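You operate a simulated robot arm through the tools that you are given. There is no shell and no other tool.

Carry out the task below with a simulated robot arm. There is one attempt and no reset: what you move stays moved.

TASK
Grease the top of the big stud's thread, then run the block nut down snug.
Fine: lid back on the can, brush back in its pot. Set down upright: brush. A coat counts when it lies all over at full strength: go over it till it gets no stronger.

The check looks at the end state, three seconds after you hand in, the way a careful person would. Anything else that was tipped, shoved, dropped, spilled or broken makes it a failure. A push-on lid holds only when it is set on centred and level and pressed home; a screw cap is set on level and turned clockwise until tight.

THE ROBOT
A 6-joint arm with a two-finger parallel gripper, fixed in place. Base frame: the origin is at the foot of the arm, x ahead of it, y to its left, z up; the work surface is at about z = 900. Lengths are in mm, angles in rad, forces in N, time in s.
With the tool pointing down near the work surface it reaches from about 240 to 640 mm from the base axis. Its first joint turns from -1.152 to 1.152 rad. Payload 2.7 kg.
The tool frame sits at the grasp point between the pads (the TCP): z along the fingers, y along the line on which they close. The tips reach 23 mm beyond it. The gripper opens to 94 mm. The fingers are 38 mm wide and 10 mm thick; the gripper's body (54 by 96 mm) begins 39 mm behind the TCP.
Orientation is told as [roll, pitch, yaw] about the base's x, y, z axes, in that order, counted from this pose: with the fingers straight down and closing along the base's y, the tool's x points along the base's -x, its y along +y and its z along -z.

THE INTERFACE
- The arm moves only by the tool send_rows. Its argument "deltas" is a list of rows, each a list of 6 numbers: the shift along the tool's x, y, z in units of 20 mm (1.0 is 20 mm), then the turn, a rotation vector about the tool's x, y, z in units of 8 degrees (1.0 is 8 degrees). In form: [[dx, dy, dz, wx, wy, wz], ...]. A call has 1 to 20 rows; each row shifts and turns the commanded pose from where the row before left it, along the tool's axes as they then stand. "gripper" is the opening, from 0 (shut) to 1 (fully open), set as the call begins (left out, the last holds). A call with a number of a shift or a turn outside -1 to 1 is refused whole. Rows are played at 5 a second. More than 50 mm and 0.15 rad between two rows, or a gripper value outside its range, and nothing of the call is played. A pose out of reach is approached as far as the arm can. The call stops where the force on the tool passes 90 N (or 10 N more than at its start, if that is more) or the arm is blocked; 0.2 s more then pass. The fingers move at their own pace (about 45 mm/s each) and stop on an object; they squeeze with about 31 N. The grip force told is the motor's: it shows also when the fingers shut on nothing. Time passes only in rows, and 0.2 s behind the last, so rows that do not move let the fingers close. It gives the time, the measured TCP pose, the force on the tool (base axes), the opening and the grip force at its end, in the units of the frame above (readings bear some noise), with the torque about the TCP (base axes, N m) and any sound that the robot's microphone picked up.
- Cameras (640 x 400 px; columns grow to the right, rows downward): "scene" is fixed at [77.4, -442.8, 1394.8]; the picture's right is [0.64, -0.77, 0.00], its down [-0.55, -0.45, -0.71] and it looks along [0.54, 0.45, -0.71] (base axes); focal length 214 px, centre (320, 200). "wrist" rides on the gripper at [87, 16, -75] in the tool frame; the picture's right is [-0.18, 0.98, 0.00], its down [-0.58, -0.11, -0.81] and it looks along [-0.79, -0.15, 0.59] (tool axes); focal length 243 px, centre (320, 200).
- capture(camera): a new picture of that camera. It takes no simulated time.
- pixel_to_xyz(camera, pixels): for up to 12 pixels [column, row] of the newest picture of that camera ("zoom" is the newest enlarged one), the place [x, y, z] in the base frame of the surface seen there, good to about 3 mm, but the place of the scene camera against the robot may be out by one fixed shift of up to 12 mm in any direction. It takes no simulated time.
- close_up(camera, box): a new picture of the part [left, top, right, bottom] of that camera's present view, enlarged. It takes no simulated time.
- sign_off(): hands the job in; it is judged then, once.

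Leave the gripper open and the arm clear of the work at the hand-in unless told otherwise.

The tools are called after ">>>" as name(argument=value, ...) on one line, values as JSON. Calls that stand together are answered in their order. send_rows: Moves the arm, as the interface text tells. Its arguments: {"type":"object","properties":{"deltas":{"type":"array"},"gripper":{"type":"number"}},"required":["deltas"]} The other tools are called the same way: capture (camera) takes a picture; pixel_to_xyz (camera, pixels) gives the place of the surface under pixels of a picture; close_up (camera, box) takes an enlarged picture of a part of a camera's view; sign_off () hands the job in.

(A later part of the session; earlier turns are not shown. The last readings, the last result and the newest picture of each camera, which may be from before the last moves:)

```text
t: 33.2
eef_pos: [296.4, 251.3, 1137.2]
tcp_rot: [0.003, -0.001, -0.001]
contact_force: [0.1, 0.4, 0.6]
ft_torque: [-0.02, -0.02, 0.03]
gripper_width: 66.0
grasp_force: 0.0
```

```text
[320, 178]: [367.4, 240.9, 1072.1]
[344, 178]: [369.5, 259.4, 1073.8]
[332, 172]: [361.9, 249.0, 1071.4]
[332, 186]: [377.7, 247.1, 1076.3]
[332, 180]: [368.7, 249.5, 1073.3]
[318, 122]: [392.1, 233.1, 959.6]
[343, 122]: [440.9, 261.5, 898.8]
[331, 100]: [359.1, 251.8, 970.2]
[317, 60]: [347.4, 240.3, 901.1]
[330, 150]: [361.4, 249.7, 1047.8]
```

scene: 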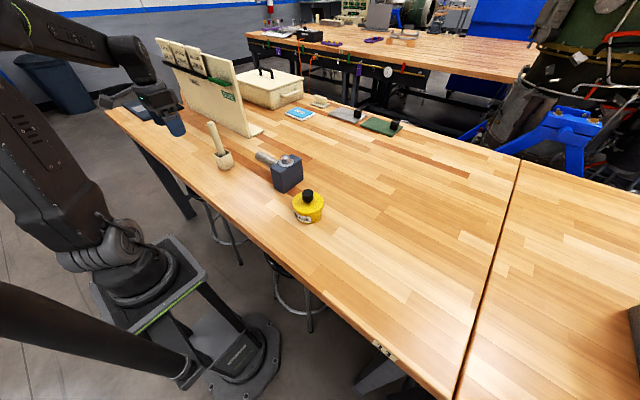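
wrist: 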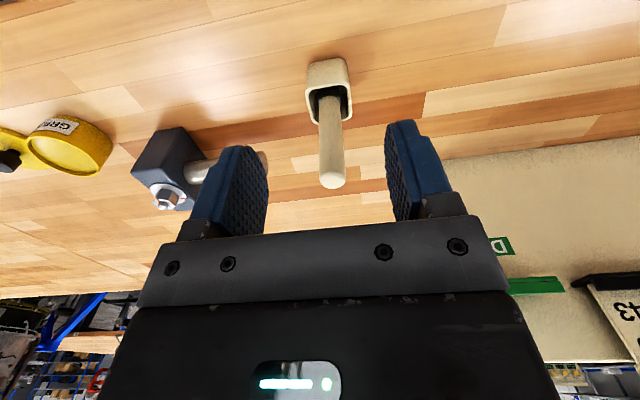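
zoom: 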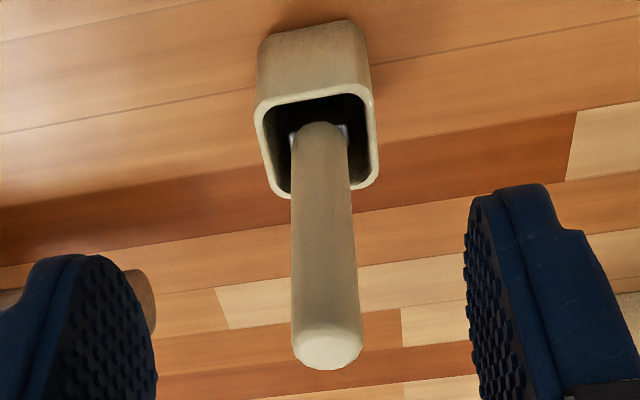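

The handle centre is (369.5,250). I'll move over it and descend to TCP z≈1050 with the gripper open.

>>> send_rows(deltas=[[-0.9, -0.02, 0, 0, 0, 0], [-0.9, -0.02, 0, 0, 0, 0], [-0.95, -0.02, 0, 0, 0, 0], [-0.95, 0, 0, 0, 0, 0], [0, 0, 0, 0, 0, 0]])

>>> capture(camera="wrist")

>>> close_up(camera="scene", box=[160, 70, 280, 190])

```text
t: 34.4
eef_pos: [373.0, 253.2, 1137.3]
tcp_rot: [0.001, -0.001, 0.002]
contact_force: [0.0, -1.0, -0.2]
ft_torque: [-0.01, 0.0, 0.01]
gripper_width: 65.7
grasp_force: 0.0
```

```text
taken
```

wrist: 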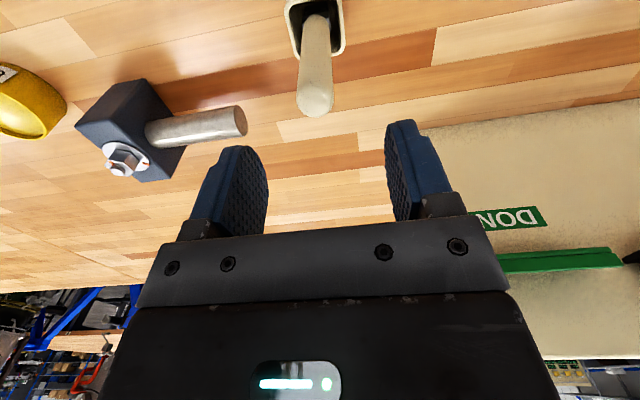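

```text
3.33 times, centred on (220, 130) of scene
```

zoom: 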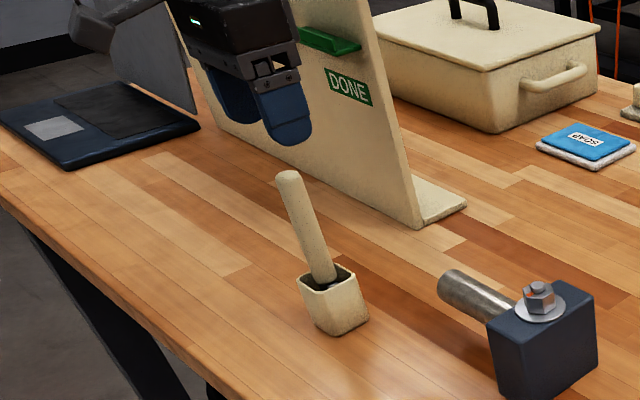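

The handle top is about 3 mm to the -y side of the finger midline. I'll correct that and descend 87 mm.

>>> send_rows(deltas=[[0, -0.15, 0.4, 0, 0, 0], [0, 0, 0.6, 0, 0, 0], [0, 0, 0.6, 0, 0, 0], [0, 0, 0, 0, 0, 0]])

>>> capture(camera="wrist")

```text
t: 35.4
eef_pos: [371.6, 247.5, 1106.7]
tcp_rot: [0.001, -0.002, -0.003]
contact_force: [0.5, 0.4, -0.7]
ft_torque: [0.05, -0.02, 0.02]
gripper_width: 65.8
grasp_force: 0.1
```

```text
taken
```

wrist: 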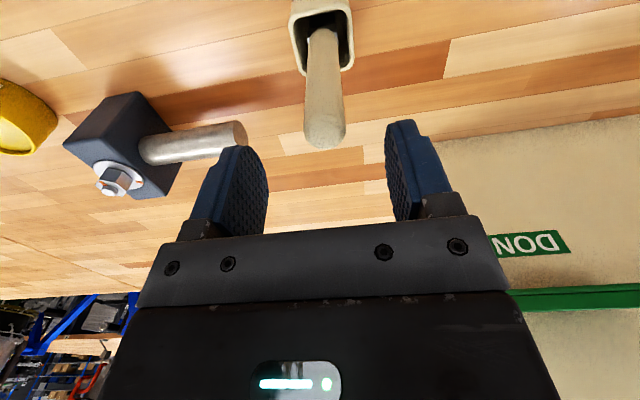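

I'm close to centred; the handle is about 1.5 mm to the +y side. I'll nudge and continue down to TCP z≈1050.

>>> send_rows(deltas=[[0, 0.07, 0.6, 0, 0, 0], [0, 0, 0.8, 0, 0, 0], [0, 0, 0.8, 0, 0, 0], [0, 0, 0.6, 0, 0, 0], [0, 0, 0, 0, 0, 0]])

>>> capture(camera="wrist")

>>> close_up(camera="scene", box=[180, 90, 280, 190])

```text
t: 36.6
eef_pos: [371.3, 246.9, 1050.3]
tcp_rot: [-0.001, -0.001, -0.001]
contact_force: [0.4, 0.7, 0.9]
ft_torque: [-0.02, 0.0, 0.01]
gripper_width: 65.8
grasp_force: 0.0
```

```text
taken
```

wrist: 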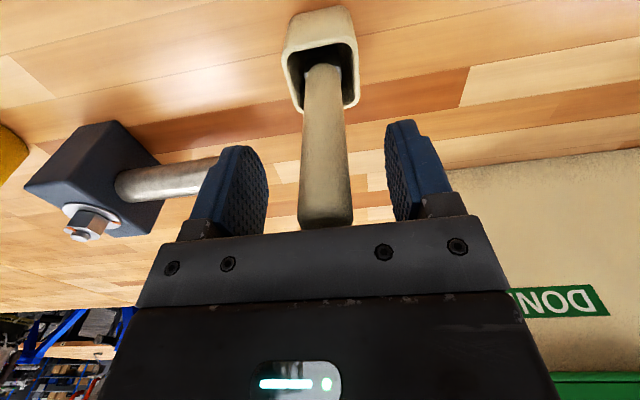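

```text
4.00 times, centred on (230, 140) of scene
```

zoom: 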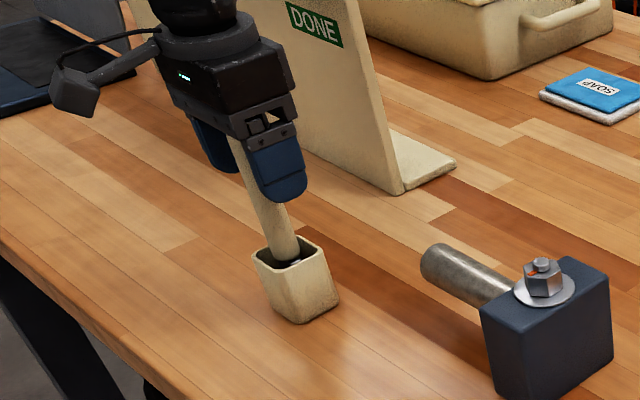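

The handle (col ~326) is centred between the fingers (268 to 386). I'll close on it.

>>> send_rows(deltas=[[0, 0, 0, 0, 0, 0], [0, 0, 0, 0, 0, 0], [0, 0, 0, 0, 0, 0], [0, 0, 0, 0, 0, 0], [0, 0, 0, 0, 0, 0], [0, 0, 0, 0, 0, 0]], gripper=0.0)

>>> capture(camera="wrist")

```text
t: 38.0
eef_pos: [371.6, 247.1, 1051.3]
tcp_rot: [0.002, -0.003, 0.0]
contact_force: [0.5, -0.3, 0.1]
ft_torque: [0.03, -0.02, -0.02]
gripper_width: 22.7
grasp_force: 30.9
```

```text
taken
```

wrist: 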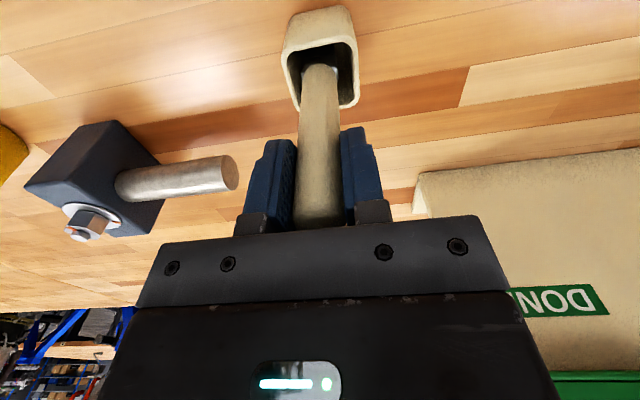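

The brush is gripped at 22.7 mm. I'll lift straight up out of the pot.

>>> send_rows(deltas=[[0, 0, -0.3, 0, 0, 0], [0, 0, -0.5, 0, 0, 0], [0, 0, -0.7, 0, 0, 0], [0, 0, -0.8, 0, 0, 0], [0, 0, -0.8, 0, 0, 0], [0, 0, -0.8, 0, 0, 0], [0, 0, -0.8, 0, 0, 0], [0, 0, -0.8, 0, 0, 0], [0, 0, -0.8, 0, 0, 0]])

>>> capture(camera="wrist")

>>> close_up(camera="scene", box=[160, 70, 280, 190])

```text
t: 40.0
eef_pos: [372.1, 247.5, 1179.1]
tcp_rot: [0.0, -0.003, 0.001]
contact_force: [0.1, -0.3, -0.5]
ft_torque: [0.06, -0.01, -0.04]
gripper_width: 22.7
grasp_force: 30.9
```

```text
taken
```

wrist: 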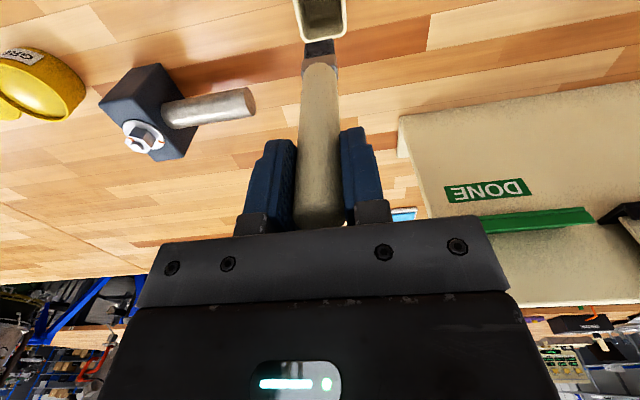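

```text
3.33 times, centred on (220, 130) of scene
```

zoom: 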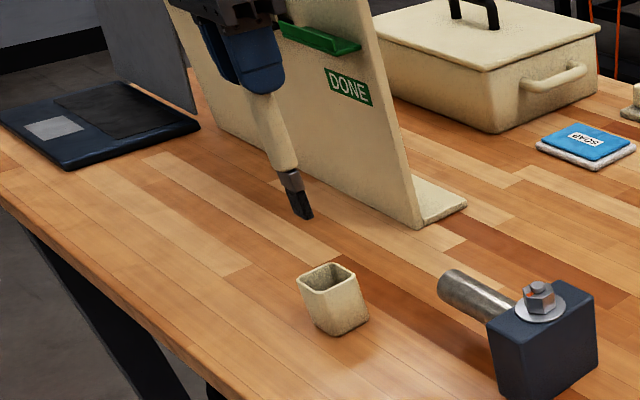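

The brush came out clean, with dark bristles and the tip near (313,217) in the zoom. I'll measure the tip relative to the TCP.

>>> pixel_to_xyz(camera="zoom", pixels=[[304, 215], [300, 200], [290, 178], [282, 172], [280, 150], [312, 216]])

>>> close_up(camera="wrist", box=[280, 0, 370, 90])

>>> pixel_to_xyz(camera="wrist", pixels=[[319, 42], [306, 42], [333, 42], [320, 50], [320, 58], [320, 70]])

```text
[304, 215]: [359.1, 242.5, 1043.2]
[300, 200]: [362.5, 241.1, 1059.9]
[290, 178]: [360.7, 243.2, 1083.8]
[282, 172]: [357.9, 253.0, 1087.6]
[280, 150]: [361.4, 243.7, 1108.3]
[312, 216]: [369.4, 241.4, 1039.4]
```

```text
4.44 times, centred on (325, 45) of wrist
```

zoom: 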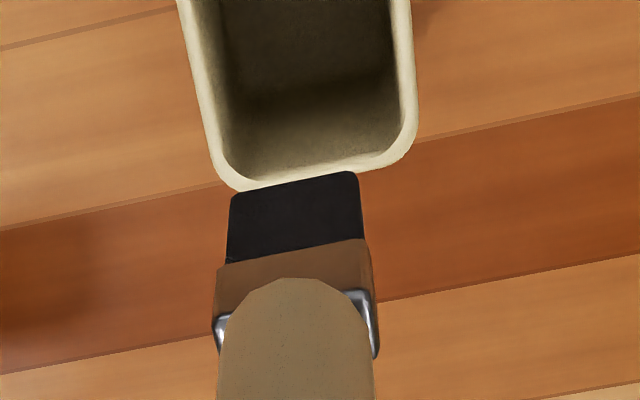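

```text
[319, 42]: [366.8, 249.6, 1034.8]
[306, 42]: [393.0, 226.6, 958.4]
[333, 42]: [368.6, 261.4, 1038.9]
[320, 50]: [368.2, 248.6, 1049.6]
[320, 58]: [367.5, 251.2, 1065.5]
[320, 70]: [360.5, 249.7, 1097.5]
```

The tip is about 143 mm below the TCP and centred under it. The bristles are about 24 mm wide in y and 28 mm long. I'll carry the brush over the can at this height, passing clear of the block.

>>> send_rows(deltas=[[-0.044, -0.99, 0, 0, 0, 0], [-0.044, -0.99, 0, 0, 0, 0], [-0.044, -0.99, 0, 0, 0, 0], [-0.044, -0.99, 0, 0, 0, 0], [-0.044, -0.99, 0, 0, 0, 0], [-0.044, -0.99, 0, 0, 0, 0], [-0.044, -0.99, 0, 0, 0, 0], [-0.044, -0.99, 0, 0, 0, 0], [-0.044, -0.99, 0, 0, 0, 0], [-0.044, -0.99, 0, 0, 0, 0], [-0.044, -0.99, 0, 0, 0, 0], [-0.044, -0.99, 0, 0, 0, 0], [-0.044, -0.99, 0, 0, 0, 0], [-0.044, -0.99, 0, 0, 0, 0], [-0.044, -0.99, 0, 0, 0, 0], [-0.044, -0.99, 0, 0, 0, 0], [-0.044, -0.99, 0, 0, 0, 0], [-0.044, -0.99, 0, 0, 0, 0], [-0.044, -0.99, 0, 0, 0, 0], [-0.044, -0.99, 0, 0, 0, 0]])

>>> capture(camera="wrist")

>>> close_up(camera="scene", box=[250, 130, 370, 250])

```text
t: 44.2
eef_pos: [389.6, -147.5, 1176.8]
tcp_rot: [0.002, -0.002, 0.001]
contact_force: [-1.1, -0.3, -1.2]
ft_torque: [-0.01, -0.01, -0.01]
gripper_width: 22.8
grasp_force: 30.8
```

```text
taken
```

wrist: 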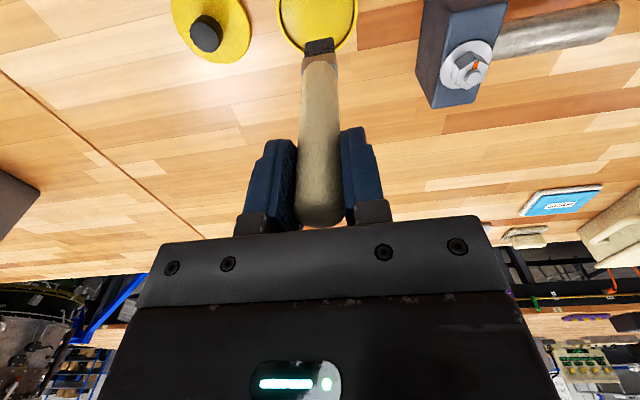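

```text
3.33 times, centred on (310, 190) of scene
```

zoom: 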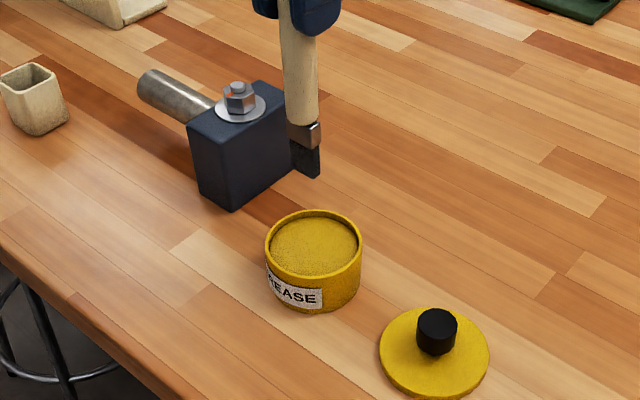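

The brush hangs above the can centre. I'll descend 80 mm first and check alignment.

>>> send_rows(deltas=[[0, 0, 0.8, 0, 0, 0], [0, 0, 0.8, 0, 0, 0], [0, 0, 0.8, 0, 0, 0], [0, 0, 0.8, 0, 0, 0], [0, 0, 0.8, 0, 0, 0]])

>>> close_up(camera="wrist", box=[260, 0, 380, 100])

>>> close_up(camera="scene", box=[270, 160, 350, 240])

```text
t: 45.4
eef_pos: [391.1, -146.7, 1096.9]
tcp_rot: [0.002, -0.003, -0.001]
contact_force: [-0.2, -0.5, -0.4]
ft_torque: [-0.03, 0.02, 0.02]
gripper_width: 22.8
grasp_force: 30.9
```

```text
4.00 times, centred on (320, 50) of wrist
```

zoom: 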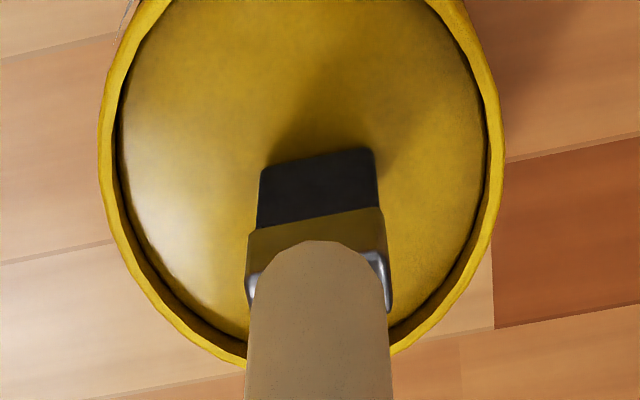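

```text
5.00 times, centred on (310, 200) of scene
```

zoom: 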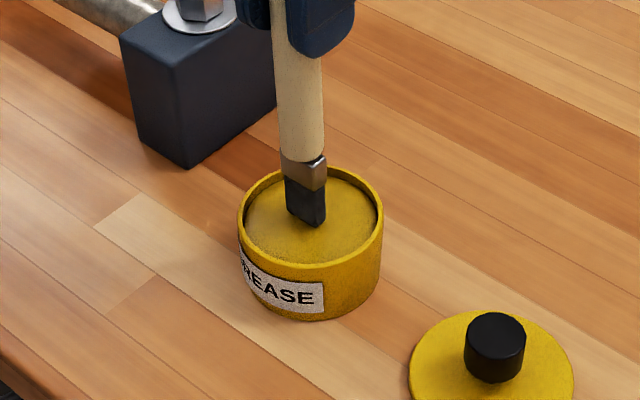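

The bristles are well inside the rim. I'll dip about 24 mm further and hold a moment.

>>> send_rows(deltas=[[0, 0, 0.4, 0, 0, 0], [0, 0, 0.4, 0, 0, 0], [0, 0, 0.4, 0, 0, 0], [0, 0, 0, 0, 0, 0]])

>>> close_up(camera="scene", box=[270, 160, 350, 240])

```text
t: 46.4
eef_pos: [391.5, -146.2, 1074.4]
tcp_rot: [0.0, -0.006, 0.002]
contact_force: [-1.4, 5.1, 30.8]
ft_torque: [0.58, 0.12, 0.01]
gripper_width: 23.1
grasp_force: 31.1
```

```text
5.00 times, centred on (310, 200) of scene
```

zoom: 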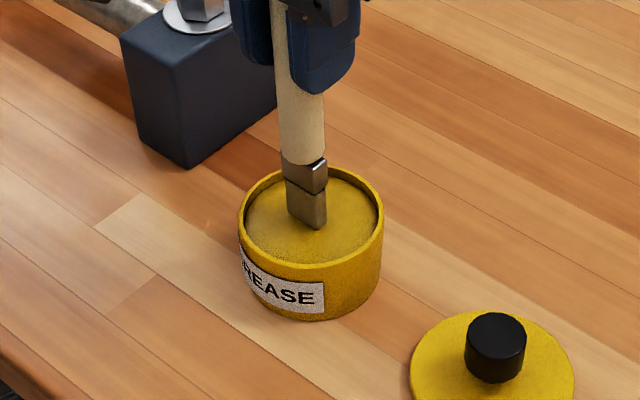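

The grease surface is firm at about 31 N, and the bristles now show the grease colour. The handle slid up a little in the grip. I'll lift off and check.

>>> send_rows(deltas=[[0, 0, -0.4, 0, 0, 0], [0, 0, -0.6, 0, 0, 0], [0, 0, -0.8, 0, 0, 0], [0, 0, -0.8, 0, 0, 0], [0, 0, -0.8, 0, 0, 0], [0, 0, -0.8, 0, 0, 0], [0, 0, -0.8, 0, 0, 0]])

>>> close_up(camera="scene", box=[270, 120, 350, 200])

>>> capture(camera="wrist")

>>> close_up(camera="wrist", box=[260, 0, 380, 100])

```text
t: 48.0
eef_pos: [390.3, -146.6, 1174.0]
tcp_rot: [0.001, 0.0, 0.0]
contact_force: [0.5, -0.5, -0.3]
ft_torque: [0.02, -0.01, 0.0]
gripper_width: 22.9
grasp_force: 31.1
```

```text
5.00 times, centred on (310, 160) of scene
```

zoom: 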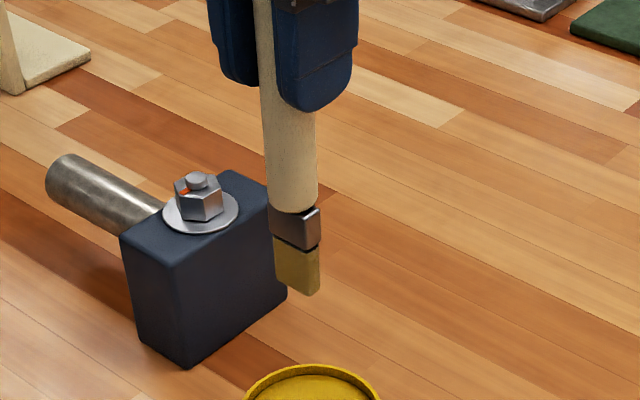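

```text
taken
```

wrist: 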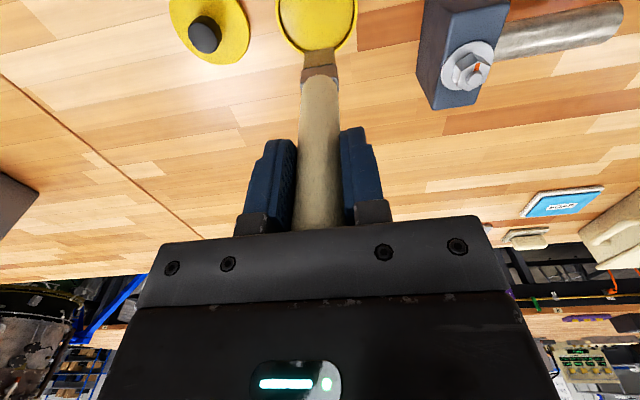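

```text
4.00 times, centred on (320, 50) of wrist
```

zoom: 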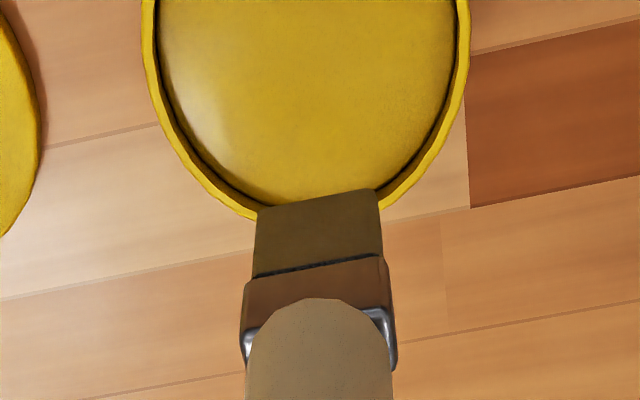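

The bristles are loaded with grease. I'll measure the tip position now.

>>> pixel_to_xyz(camera="zoom", pixels=[[318, 200], [318, 230], [262, 215], [374, 200], [318, 194], [318, 285]])

>>> close_up(camera="scene", box=[270, 120, 350, 200])

>>> pixel_to_xyz(camera="zoom", pixels=[[278, 280], [306, 290], [312, 294], [276, 240], [310, 215], [197, 180], [210, 215], [195, 170]])

```text
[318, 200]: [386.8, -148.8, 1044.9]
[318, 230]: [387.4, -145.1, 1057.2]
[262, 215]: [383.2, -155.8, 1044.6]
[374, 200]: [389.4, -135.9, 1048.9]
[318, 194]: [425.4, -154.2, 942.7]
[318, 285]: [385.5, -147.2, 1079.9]
```

```text
5.00 times, centred on (310, 160) of scene
```

zoom: 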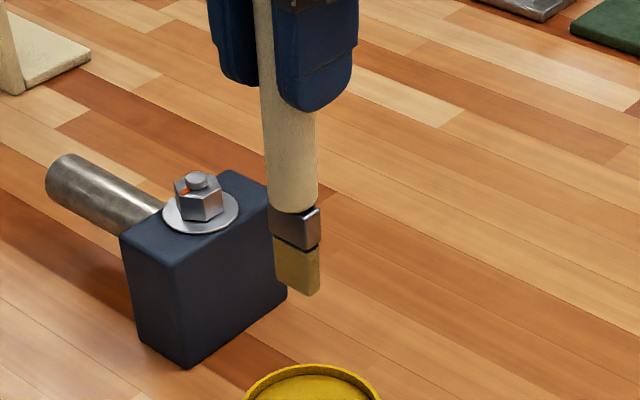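

```text
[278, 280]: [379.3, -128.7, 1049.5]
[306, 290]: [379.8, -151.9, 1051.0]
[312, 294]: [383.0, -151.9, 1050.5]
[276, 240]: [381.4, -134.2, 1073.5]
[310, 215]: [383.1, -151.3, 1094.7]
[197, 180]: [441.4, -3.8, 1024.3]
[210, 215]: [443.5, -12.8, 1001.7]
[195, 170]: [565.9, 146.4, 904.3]
```

The tip is now about 130 mm below the TCP. I'll move over the stud at (449,-5), keeping the tip about 25 mm above it.

>>> send_rows(deltas=[[-0.3, 0.85, -0.3, 0, 0, 0], [-0.4, 0.9, 0, 0, 0, 0], [-0.4, 0.9, 0, 0, 0, 0], [-0.4, 0.9, 0, 0, 0, 0], [-0.4, 0.9, 0, 0, 0, 0], [-0.4, 0.9, 0, 0, 0, 0], [-0.4, 0.9, 0, 0, 0, 0], [-0.25, 0.85, 0.2, 0, 0, 0], [0, 0, 0, 0, 0, 0]])

>>> close_up(camera="scene", box=[260, 110, 330, 180])

>>> close_up(camera="wrist", box=[270, 0, 370, 100])

```text
t: 50.0
eef_pos: [449.4, -6.0, 1175.8]
tcp_rot: [0.001, -0.002, -0.001]
contact_force: [0.7, 1.1, -0.4]
ft_torque: [0.0, -0.01, 0.0]
gripper_width: 23.0
grasp_force: 31.0
```

```text
5.71 times, centred on (295, 145) of scene
```

zoom: 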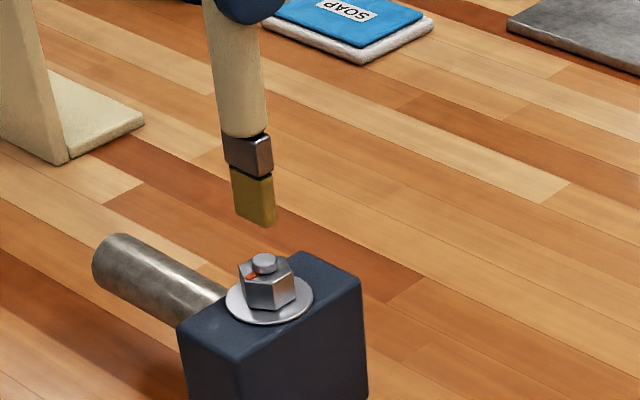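

```text
4.00 times, centred on (320, 50) of wrist
```

zoom: 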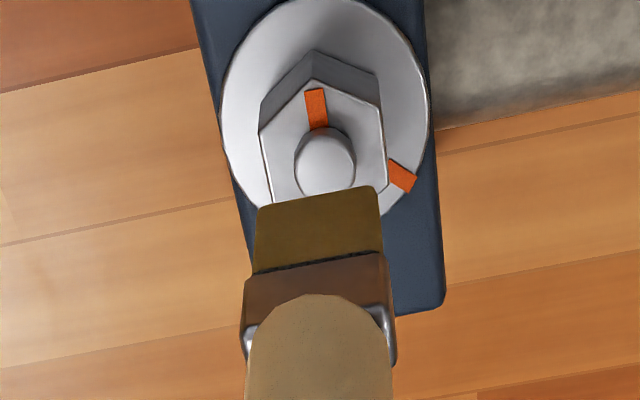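

This gives a clear view of the stud, nut mark and washer mark. I'll measure them.

>>> pixel_to_xyz(camera="zoom", pixels=[[325, 160], [325, 135], [297, 165], [353, 165], [316, 95], [319, 120], [395, 170], [409, 182], [313, 82], [262, 132], [383, 108], [222, 120]])

```text
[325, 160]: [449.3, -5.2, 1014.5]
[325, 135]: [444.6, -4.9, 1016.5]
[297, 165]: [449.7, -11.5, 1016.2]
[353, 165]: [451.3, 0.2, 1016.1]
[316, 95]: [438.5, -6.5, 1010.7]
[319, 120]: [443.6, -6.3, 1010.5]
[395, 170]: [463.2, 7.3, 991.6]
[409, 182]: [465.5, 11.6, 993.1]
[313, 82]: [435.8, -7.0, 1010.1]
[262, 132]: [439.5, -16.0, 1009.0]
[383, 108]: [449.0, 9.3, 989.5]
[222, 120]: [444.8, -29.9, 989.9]
```

The stud centre is (450,-5.6) with its top at z=1016, and the brush sits right above it. I'll descend 24 mm, then creep into light contact.

>>> send_rows(deltas=[[0, 0, 0.6, 0, 0, 0], [0, 0, 0.6, 0, 0, 0], [0, 0, 0.1, 0, 0, 0], [0, 0, 0, 0, 0, 0]])

>>> close_up(camera="scene", box=[270, 130, 310, 170])

>>> close_up(camera="wrist", box=[270, 0, 370, 100])

```text
t: 51.0
eef_pos: [448.6, -6.1, 1149.6]
tcp_rot: [0.003, -0.002, 0.001]
contact_force: [-1.1, -0.1, -1.0]
ft_torque: [0.0, 0.0, 0.01]
gripper_width: 22.9
grasp_force: 31.6
```

```text
10.00 times, centred on (290, 150) of scene
```

zoom: 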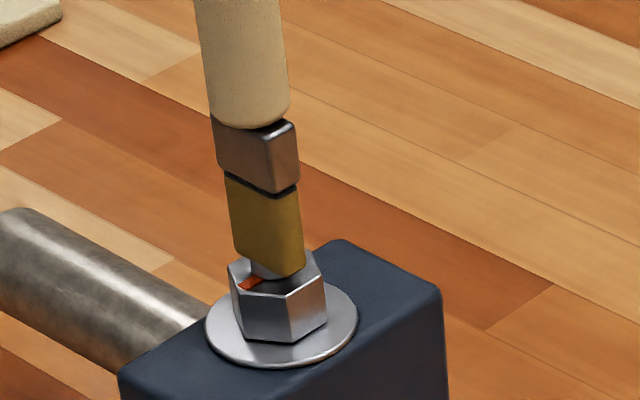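

```text
4.00 times, centred on (320, 50) of wrist
```

zoom: 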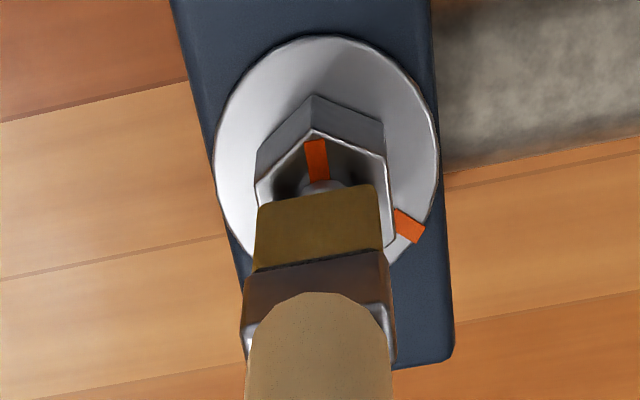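

I'm almost touching. I'll creep down 2 mm at a time.

>>> send_rows(deltas=[[0, 0, 0.1, 0, 0, 0], [0, 0, 0, 0, 0, 0]])

>>> send_rows(deltas=[[0, 0, 0.1, 0, 0, 0], [0, 0, 0, 0, 0, 0]])

>>> close_up(camera="scene", box=[270, 130, 310, 170])

```text
t: 51.6
eef_pos: [448.7, -6.1, 1148.0]
tcp_rot: [0.002, -0.003, 0.001]
contact_force: [0.8, 0.0, -0.4]
ft_torque: [-0.02, 0.02, 0.0]
gripper_width: 22.8
grasp_force: 31.5
```

```text
t: 52.2
eef_pos: [448.6, -6.4, 1145.5]
tcp_rot: [0.002, -0.002, 0.0]
contact_force: [0.0, -0.1, -1.0]
ft_torque: [0.01, 0.01, -0.02]
gripper_width: 22.8
grasp_force: 30.7
```

```text
10.00 times, centred on (290, 150) of scene
```

zoom: 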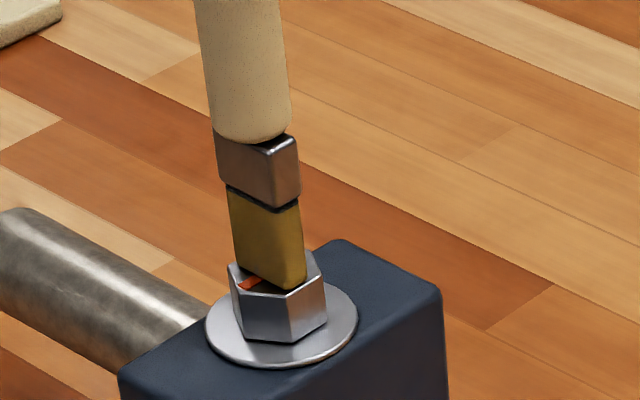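

There's still no force, and the bristles cover the stud top. I'll try short strokes in x and y here.

>>> send_rows(deltas=[[0.3, 0, 0, 0, 0, 0], [-0.3, 0, 0, 0, 0, 0], [-0.3, 0, 0, 0, 0, 0], [0.3, 0, 0, 0, 0, 0], [0.3, 0, 0, 0, 0, 0], [-0.3, 0, 0, 0, 0, 0], [-0.3, 0, 0, 0, 0, 0], [0.3, 0, 0, 0, 0, 0], [0, 0.3, 0, 0, 0, 0], [0, -0.3, 0, 0, 0, 0], [0, -0.3, 0, 0, 0, 0], [0, 0.3, 0, 0, 0, 0]])

>>> close_up(camera="scene", box=[270, 130, 310, 170])

>>> close_up(camera="wrist", box=[290, 10, 350, 70])

```text
t: 54.8
eef_pos: [449.7, -6.4, 1145.2]
tcp_rot: [0.0, -0.004, 0.0]
contact_force: [-0.4, -0.4, 2.5]
ft_torque: [0.13, 0.04, -0.01]
gripper_width: 23.0
grasp_force: 30.8
```

```text
10.00 times, centred on (290, 150) of scene
```

zoom: 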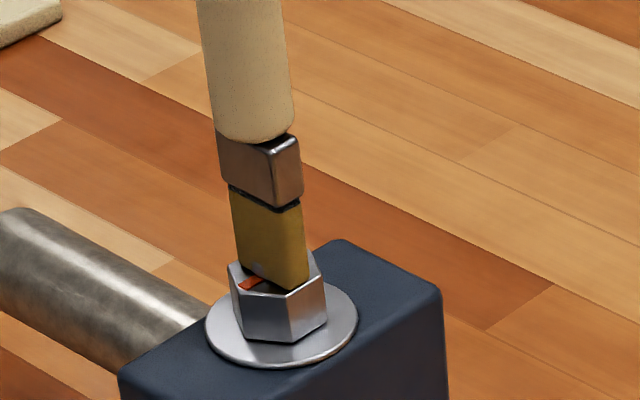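

```text
6.67 times, centred on (320, 40) of wrist
```

zoom: 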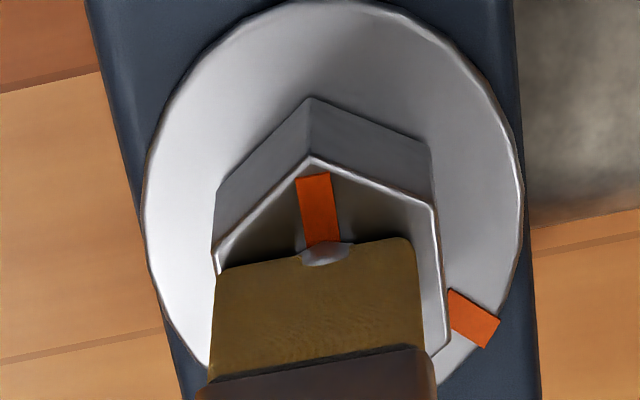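

There's light contact now at 2.5 N. I'll lift clear to see whether a coat shows on the stud.

>>> send_rows(deltas=[[0, 0, -0.5, 0, 0, 0], [0, 0, -0.8, 0, 0, 0], [0, 0, -0.7, 0, 0, 0], [0, 0, 0, 0, 0, 0]])

>>> close_up(camera="scene", box=[270, 130, 310, 170])

>>> close_up(camera="wrist", box=[290, 0, 350, 60])

```text
t: 55.8
eef_pos: [449.9, -6.0, 1184.5]
tcp_rot: [0.002, -0.002, 0.0]
contact_force: [0.1, 0.7, -1.1]
ft_torque: [0.0, -0.02, 0.04]
gripper_width: 22.9
grasp_force: 30.8
```

```text
10.00 times, centred on (290, 150) of scene
```

zoom: 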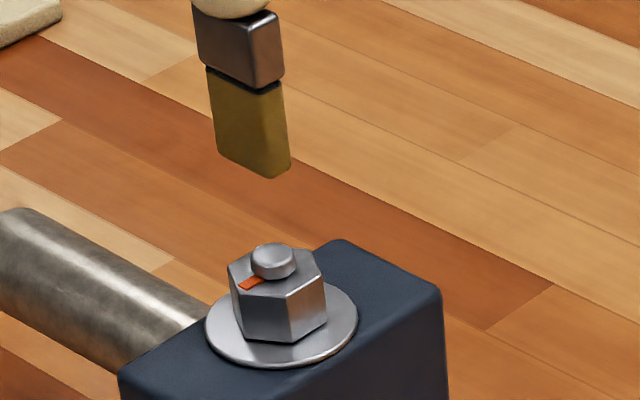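

```text
6.67 times, centred on (320, 30) of wrist
```

zoom: 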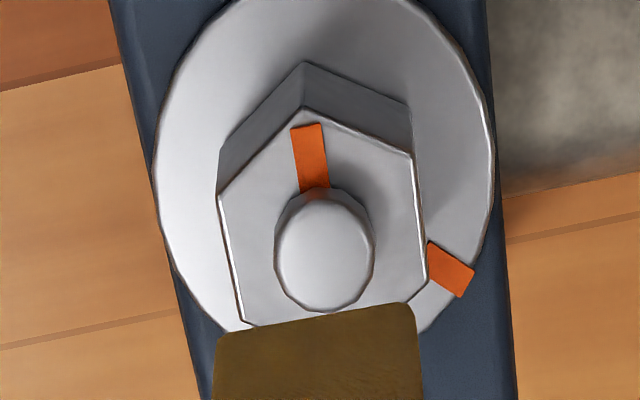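

No coat shows on this small stud yet. The thick grey rod on the block's side might be the "big stud", so I'll inspect it closely before doing anything else.

>>> close_up(camera="scene", box=[245, 140, 295, 180])

>>> capture(camera="wrist")

>>> close_up(camera="wrist", box=[330, 0, 480, 100])

>>> close_up(camera="scene", box=[280, 145, 300, 160])

```text
10.00 times, centred on (270, 160) of scene
```

zoom: 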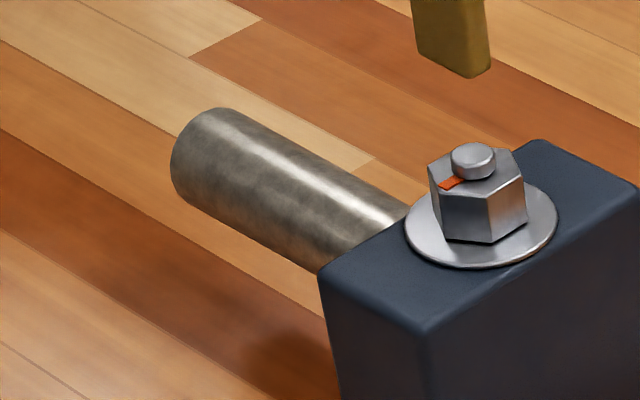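

```text
taken
```

wrist: 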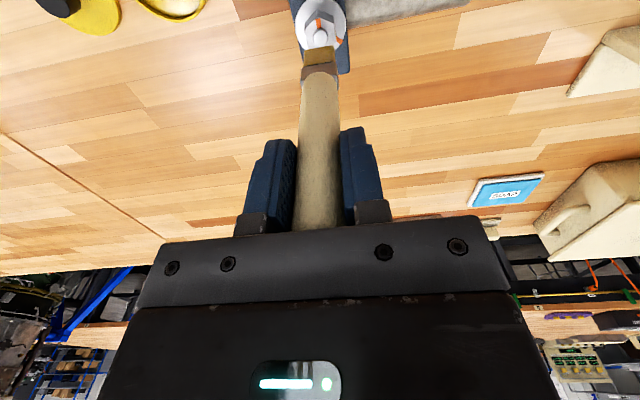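

```text
4.00 times, centred on (405, 50) of wrist
```

zoom: 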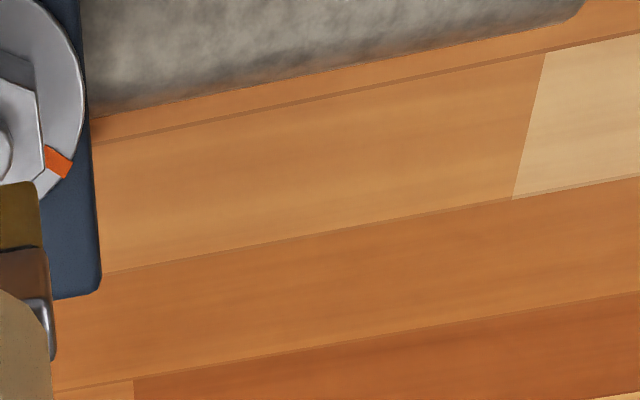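

```text
16.00 times, centred on (290, 152) of scene
```

zoom: 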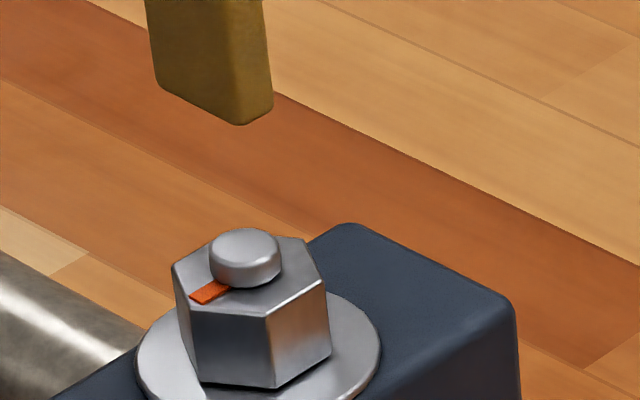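

The small stud took no coat under contact. The thick horizontal rod, with its worn matte surface, is the likely "big stud", with its top being the upper side. The "block nut" is then the hex nut on the block. I'll pull back to view the rod with the wrist camera.

>>> send_rows(deltas=[[0.9, 0, 0, 0, 0, 0], [0.9, 0, 0, 0, 0, 0], [0.9, 0.4, 0, 0, 0, 0], [0.9, 0.4, 0, 0, 0, 0], [0.9, 0.4, 0.2, 0, 0, 0], [0.9, 0.3, 0.5, 0, 0, 0], [0.9, 0.3, 0.5, 0, 0, 0], [0.5, 0, 0.5, 0, 0, 0]])

>>> capture(camera="wrist")

```text
t: 57.6
eef_pos: [311.3, 29.4, 1152.9]
tcp_rot: [0.004, -0.002, 0.001]
contact_force: [0.4, 0.0, -0.4]
ft_torque: [-0.01, 0.02, -0.01]
gripper_width: 22.8
grasp_force: 31.5
```

```text
taken
```

wrist: 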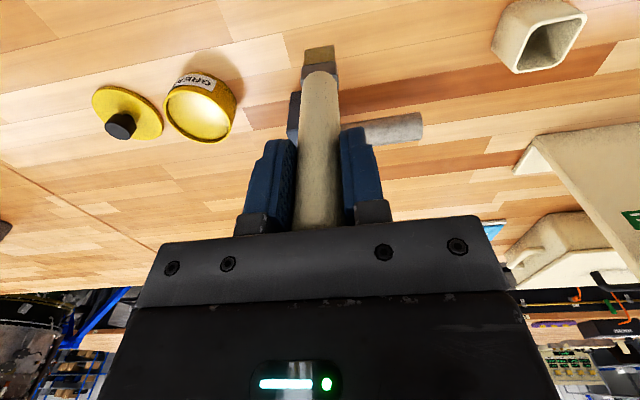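

The brush hides part of the rod. I'll shift 70 mm to -y for a clear view.

>>> send_rows(deltas=[[0, -0.9, 0, 0, 0, 0], [0, -0.9, 0, 0, 0, 0], [0, -0.9, 0, 0, 0, 0], [0, -0.9, 0, 0, 0, 0], [0, 0, 0, 0, 0, 0]])

>>> close_up(camera="wrist", box=[340, 60, 520, 180])

```text
t: 58.8
eef_pos: [311.6, -42.8, 1149.5]
tcp_rot: [0.003, -0.001, 0.003]
contact_force: [0.8, -0.3, 0.1]
ft_torque: [0.02, 0.02, 0.01]
gripper_width: 22.9
grasp_force: 31.1
```

```text
3.33 times, centred on (430, 120) of wrist
```

zoom: 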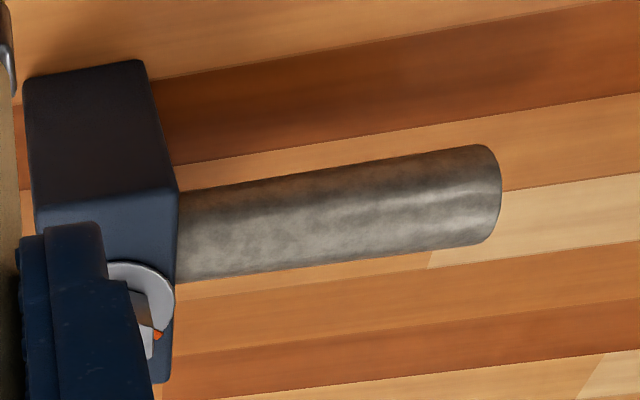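

>>> pixel_to_xyz(camera="zoom", pixels=[[200, 235], [200, 200], [200, 270], [340, 190], [340, 218], [340, 255], [480, 160], [480, 195], [480, 238], [490, 195], [183, 235], [498, 195]])

```text
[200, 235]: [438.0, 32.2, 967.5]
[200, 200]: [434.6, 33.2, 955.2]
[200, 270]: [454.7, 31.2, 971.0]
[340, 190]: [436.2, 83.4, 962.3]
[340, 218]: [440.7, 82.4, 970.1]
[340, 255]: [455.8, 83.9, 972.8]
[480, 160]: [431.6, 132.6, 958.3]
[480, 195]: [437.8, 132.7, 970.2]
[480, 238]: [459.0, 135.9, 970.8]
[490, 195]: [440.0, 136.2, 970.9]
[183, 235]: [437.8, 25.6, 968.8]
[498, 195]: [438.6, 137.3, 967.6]
```

The rod's axis runs along y at x≈449. It is about 35 mm across, with its top at z≈973, from y≈17 (block) to y≈139. I'll position the brush above its middle.

>>> send_rows(deltas=[[0, 0.9, 0, 0, 0, 0], [0, 0.9, 0, 0, 0, 0], [0, 0.9, 0, 0, 0, 0], [0, 0.9, 0, 0, 0, 0], [-0.4, 0.9, 0, 0, 0, 0], [-0.8, 0.9, 0, 0, 0, 0], [-0.95, 0.4, 0, 0, 0, 0], [-0.95, 0.3, 0, 0, 0, 0], [-0.95, 0, 0, 0, 0, 0], [-0.95, 0, 0, 0, 0, 0], [-0.95, 0, 0, 0, 0, 0], [-0.95, 0, 0, 0, 0, 0], [0, 0, 0, 0, 0, 0]])

>>> close_up(camera="scene", box=[240, 110, 310, 180])

>>> close_up(camera="wrist", box=[260, 0, 380, 100])

```text
t: 61.6
eef_pos: [450.4, 80.8, 1150.2]
tcp_rot: [0.002, -0.003, -0.001]
contact_force: [0.2, -0.4, 0.1]
ft_torque: [0.04, 0.01, -0.02]
gripper_width: 22.8
grasp_force: 30.9
```

```text
5.71 times, centred on (275, 145) of scene
```

zoom: 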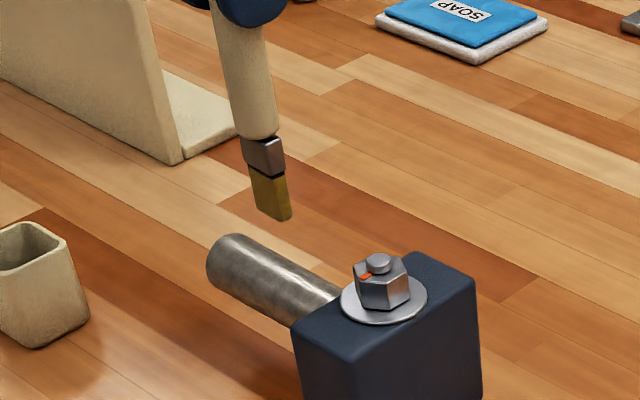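

```text
4.00 times, centred on (320, 50) of wrist
```

zoom: 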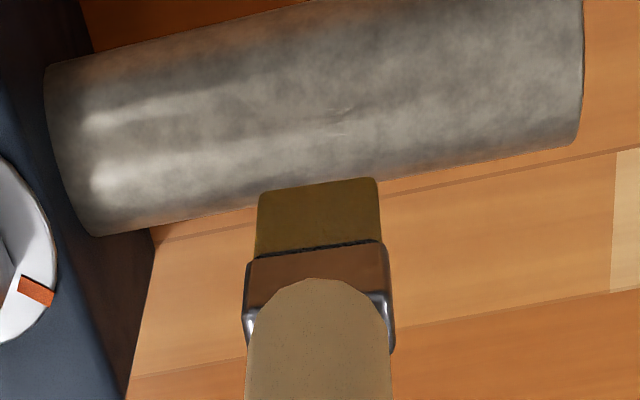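

The brush is above the rod's middle. I'll descend 42 mm and then creep to contact.

>>> send_rows(deltas=[[0, 0, 0.7, 0, 0, 0], [0, 0, 0.7, 0, 0, 0], [0, 0, 0.6, 0, 0, 0], [0, 0, 0.1, 0, 0, 0], [0, 0, 0, 0, 0, 0]])

>>> send_rows(deltas=[[0, 0, 0.1, 0, 0, 0], [0, 0, 0.1, 0, 0, 0], [0, 0, 0, 0, 0, 0]])

>>> close_up(camera="scene", box=[245, 130, 295, 180])

```text
t: 62.8
eef_pos: [450.5, 80.2, 1111.9]
tcp_rot: [0.002, -0.005, 0.003]
contact_force: [-4.4, 0.2, 18.4]
ft_torque: [-0.38, 0.52, -0.03]
gripper_width: 22.8
grasp_force: 30.8
```

```text
t: 63.6
eef_pos: [451.3, 80.1, 1106.7]
tcp_rot: [0.001, -0.006, 0.0]
contact_force: [2.3, -1.2, 23.2]
ft_torque: [-0.29, -0.26, 0.04]
gripper_width: 22.7
grasp_force: 31.0
```

```text
8.00 times, centred on (270, 155) of scene
```

zoom: 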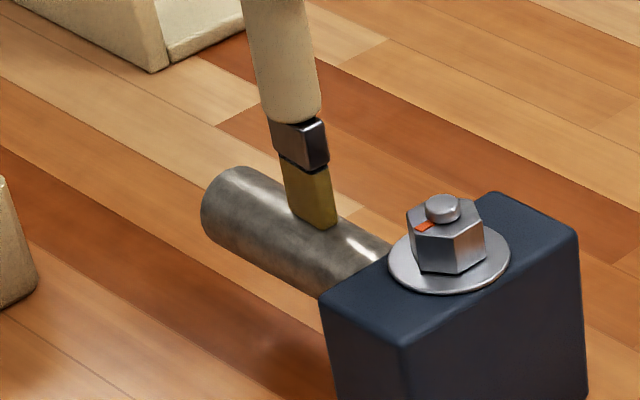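

There's firm contact on the rod at 23 N. I'll ease up 1 mm and stroke a little along the rod to see if it leaves a coat.

>>> send_rows(deltas=[[0, 0, -0.05, 0, 0, 0], [0, 0.4, 0, 0, 0, 0], [0, 0.4, 0, 0, 0, 0], [0, -0.4, 0, 0, 0, 0], [0, -0.4, 0, 0, 0, 0], [0, -0.4, 0, 0, 0, 0]])

>>> close_up(camera="scene", box=[245, 130, 295, 180])

>>> close_up(camera="wrist", box=[260, 0, 400, 100])

```text
t: 65.0
eef_pos: [451.2, 73.9, 1105.6]
tcp_rot: [0.002, -0.004, 0.002]
contact_force: [1.1, 6.5, 17.2]
ft_torque: [0.76, -0.18, 0.01]
gripper_width: 22.9
grasp_force: 31.2
```

```text
8.00 times, centred on (270, 155) of scene
```

zoom: 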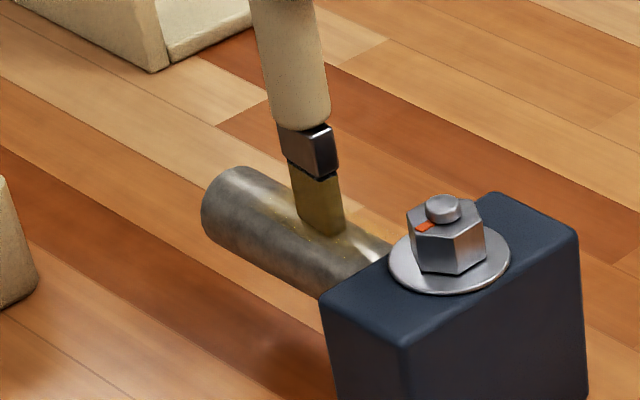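

```text
4.00 times, centred on (330, 50) of wrist
```

zoom: 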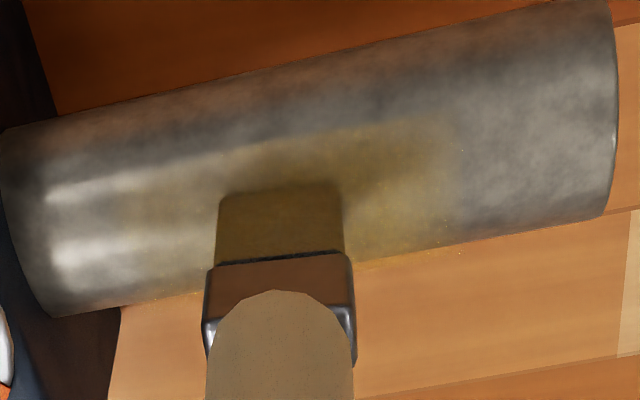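

A golden coat is appearing on the rod's top, so the rod is the big stud. I'll now stroke its full length, keeping the brush centre between y≈31 and y≈128.

>>> send_rows(deltas=[[0, 0.5, 0, 0, 0, 0], [0, 0.5, 0, 0, 0, 0], [0, 0.5, 0, 0, 0, 0], [0, 0.5, 0, 0, 0, 0], [0, 0.5, 0, 0, 0, 0], [0, -0.5, 0, 0, 0, 0], [0, -0.5, 0, 0, 0, 0], [0, -0.5, 0, 0, 0, 0], [0, -0.5, 0, 0, 0, 0], [0, -0.5, 0, 0, 0, 0], [0, -0.5, 0, 0, 0, 0], [0, -0.5, 0, 0, 0, 0], [0, -0.5, 0, 0, 0, 0], [0, 0, 0, 0, 0, 0]])

>>> close_up(camera="scene", box=[245, 130, 295, 180])

>>> close_up(camera="wrist", box=[260, 0, 440, 120])

```text
t: 68.0
eef_pos: [450.2, 40.3, 1106.3]
tcp_rot: [0.001, 0.0, 0.002]
contact_force: [-0.3, 2.1, 7.1]
ft_torque: [0.35, -0.01, 0.02]
gripper_width: 22.5
grasp_force: 31.2
```

```text
8.00 times, centred on (270, 155) of scene
```

zoom: 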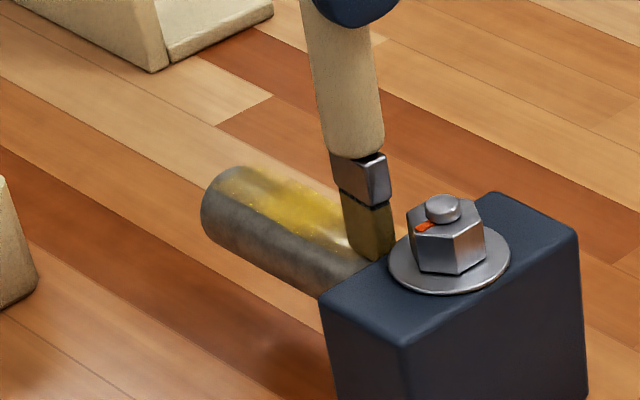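

```text
3.33 times, centred on (350, 60) of wrist
```

zoom: 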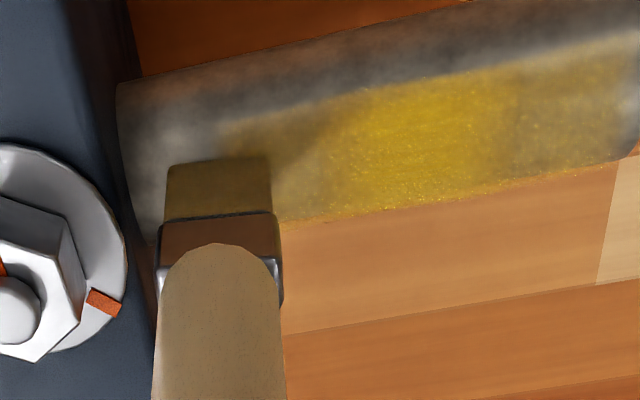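

The coat is building up nicely. I'll go the remaining distance toward the block and then stroke to the far end and back again.

>>> send_rows(deltas=[[0, -0.4, 0, 0, 0, 0], [0, 0.4, 0, 0, 0, 0], [0, 0.5, 0, 0, 0, 0], [0, 0.5, 0, 0, 0, 0], [0, 0.5, 0, 0, 0, 0], [0, 0.5, 0, 0, 0, 0], [0, 0.5, 0, 0, 0, 0], [0, 0.5, 0, 0, 0, 0], [0, 0.5, 0, 0, 0, 0], [0, 0.5, 0, 0, 0, 0], [0, 0.3, 0, 0, 0, 0], [0, -0.3, 0, 0, 0, 0], [0, -0.5, 0, 0, 0, 0], [0, -0.5, 0, 0, 0, 0], [0, -0.5, 0, 0, 0, 0], [0, -0.5, 0, 0, 0, 0], [0, -0.5, 0, 0, 0, 0], [0, -0.5, 0, 0, 0, 0], [0, -0.5, 0, 0, 0, 0], [0, -0.5, 0, 0, 0, 0]])

>>> close_up(camera="scene", box=[245, 130, 295, 180])

>>> close_up(camera="wrist", box=[260, 0, 440, 120])

```text
t: 72.2
eef_pos: [449.4, 43.6, 1104.8]
tcp_rot: [-0.002, 0.0, 0.002]
contact_force: [0.5, 1.2, 3.5]
ft_torque: [-0.11, -0.05, 0.02]
gripper_width: 22.6
grasp_force: 30.9
```

```text
8.00 times, centred on (270, 155) of scene
```

zoom: 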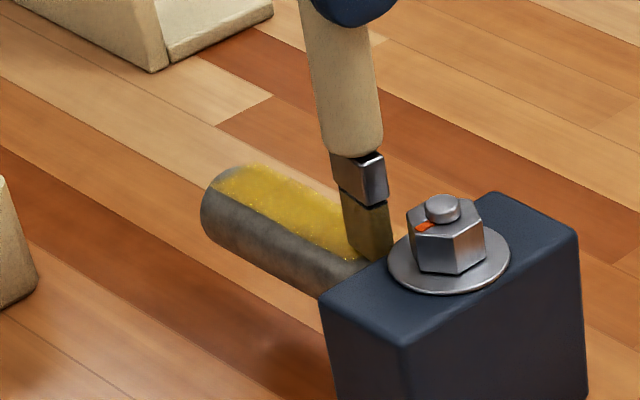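

```text
3.33 times, centred on (350, 60) of wrist
```

zoom: 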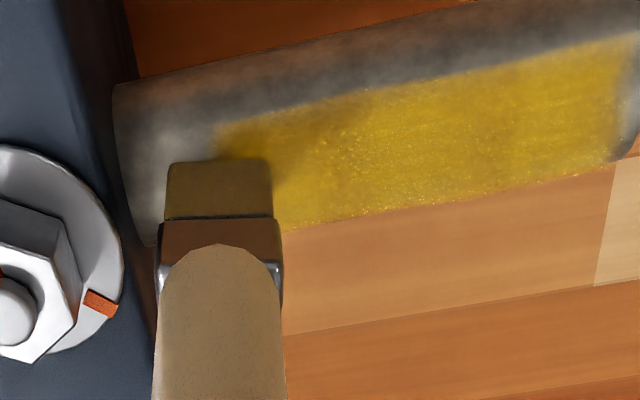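

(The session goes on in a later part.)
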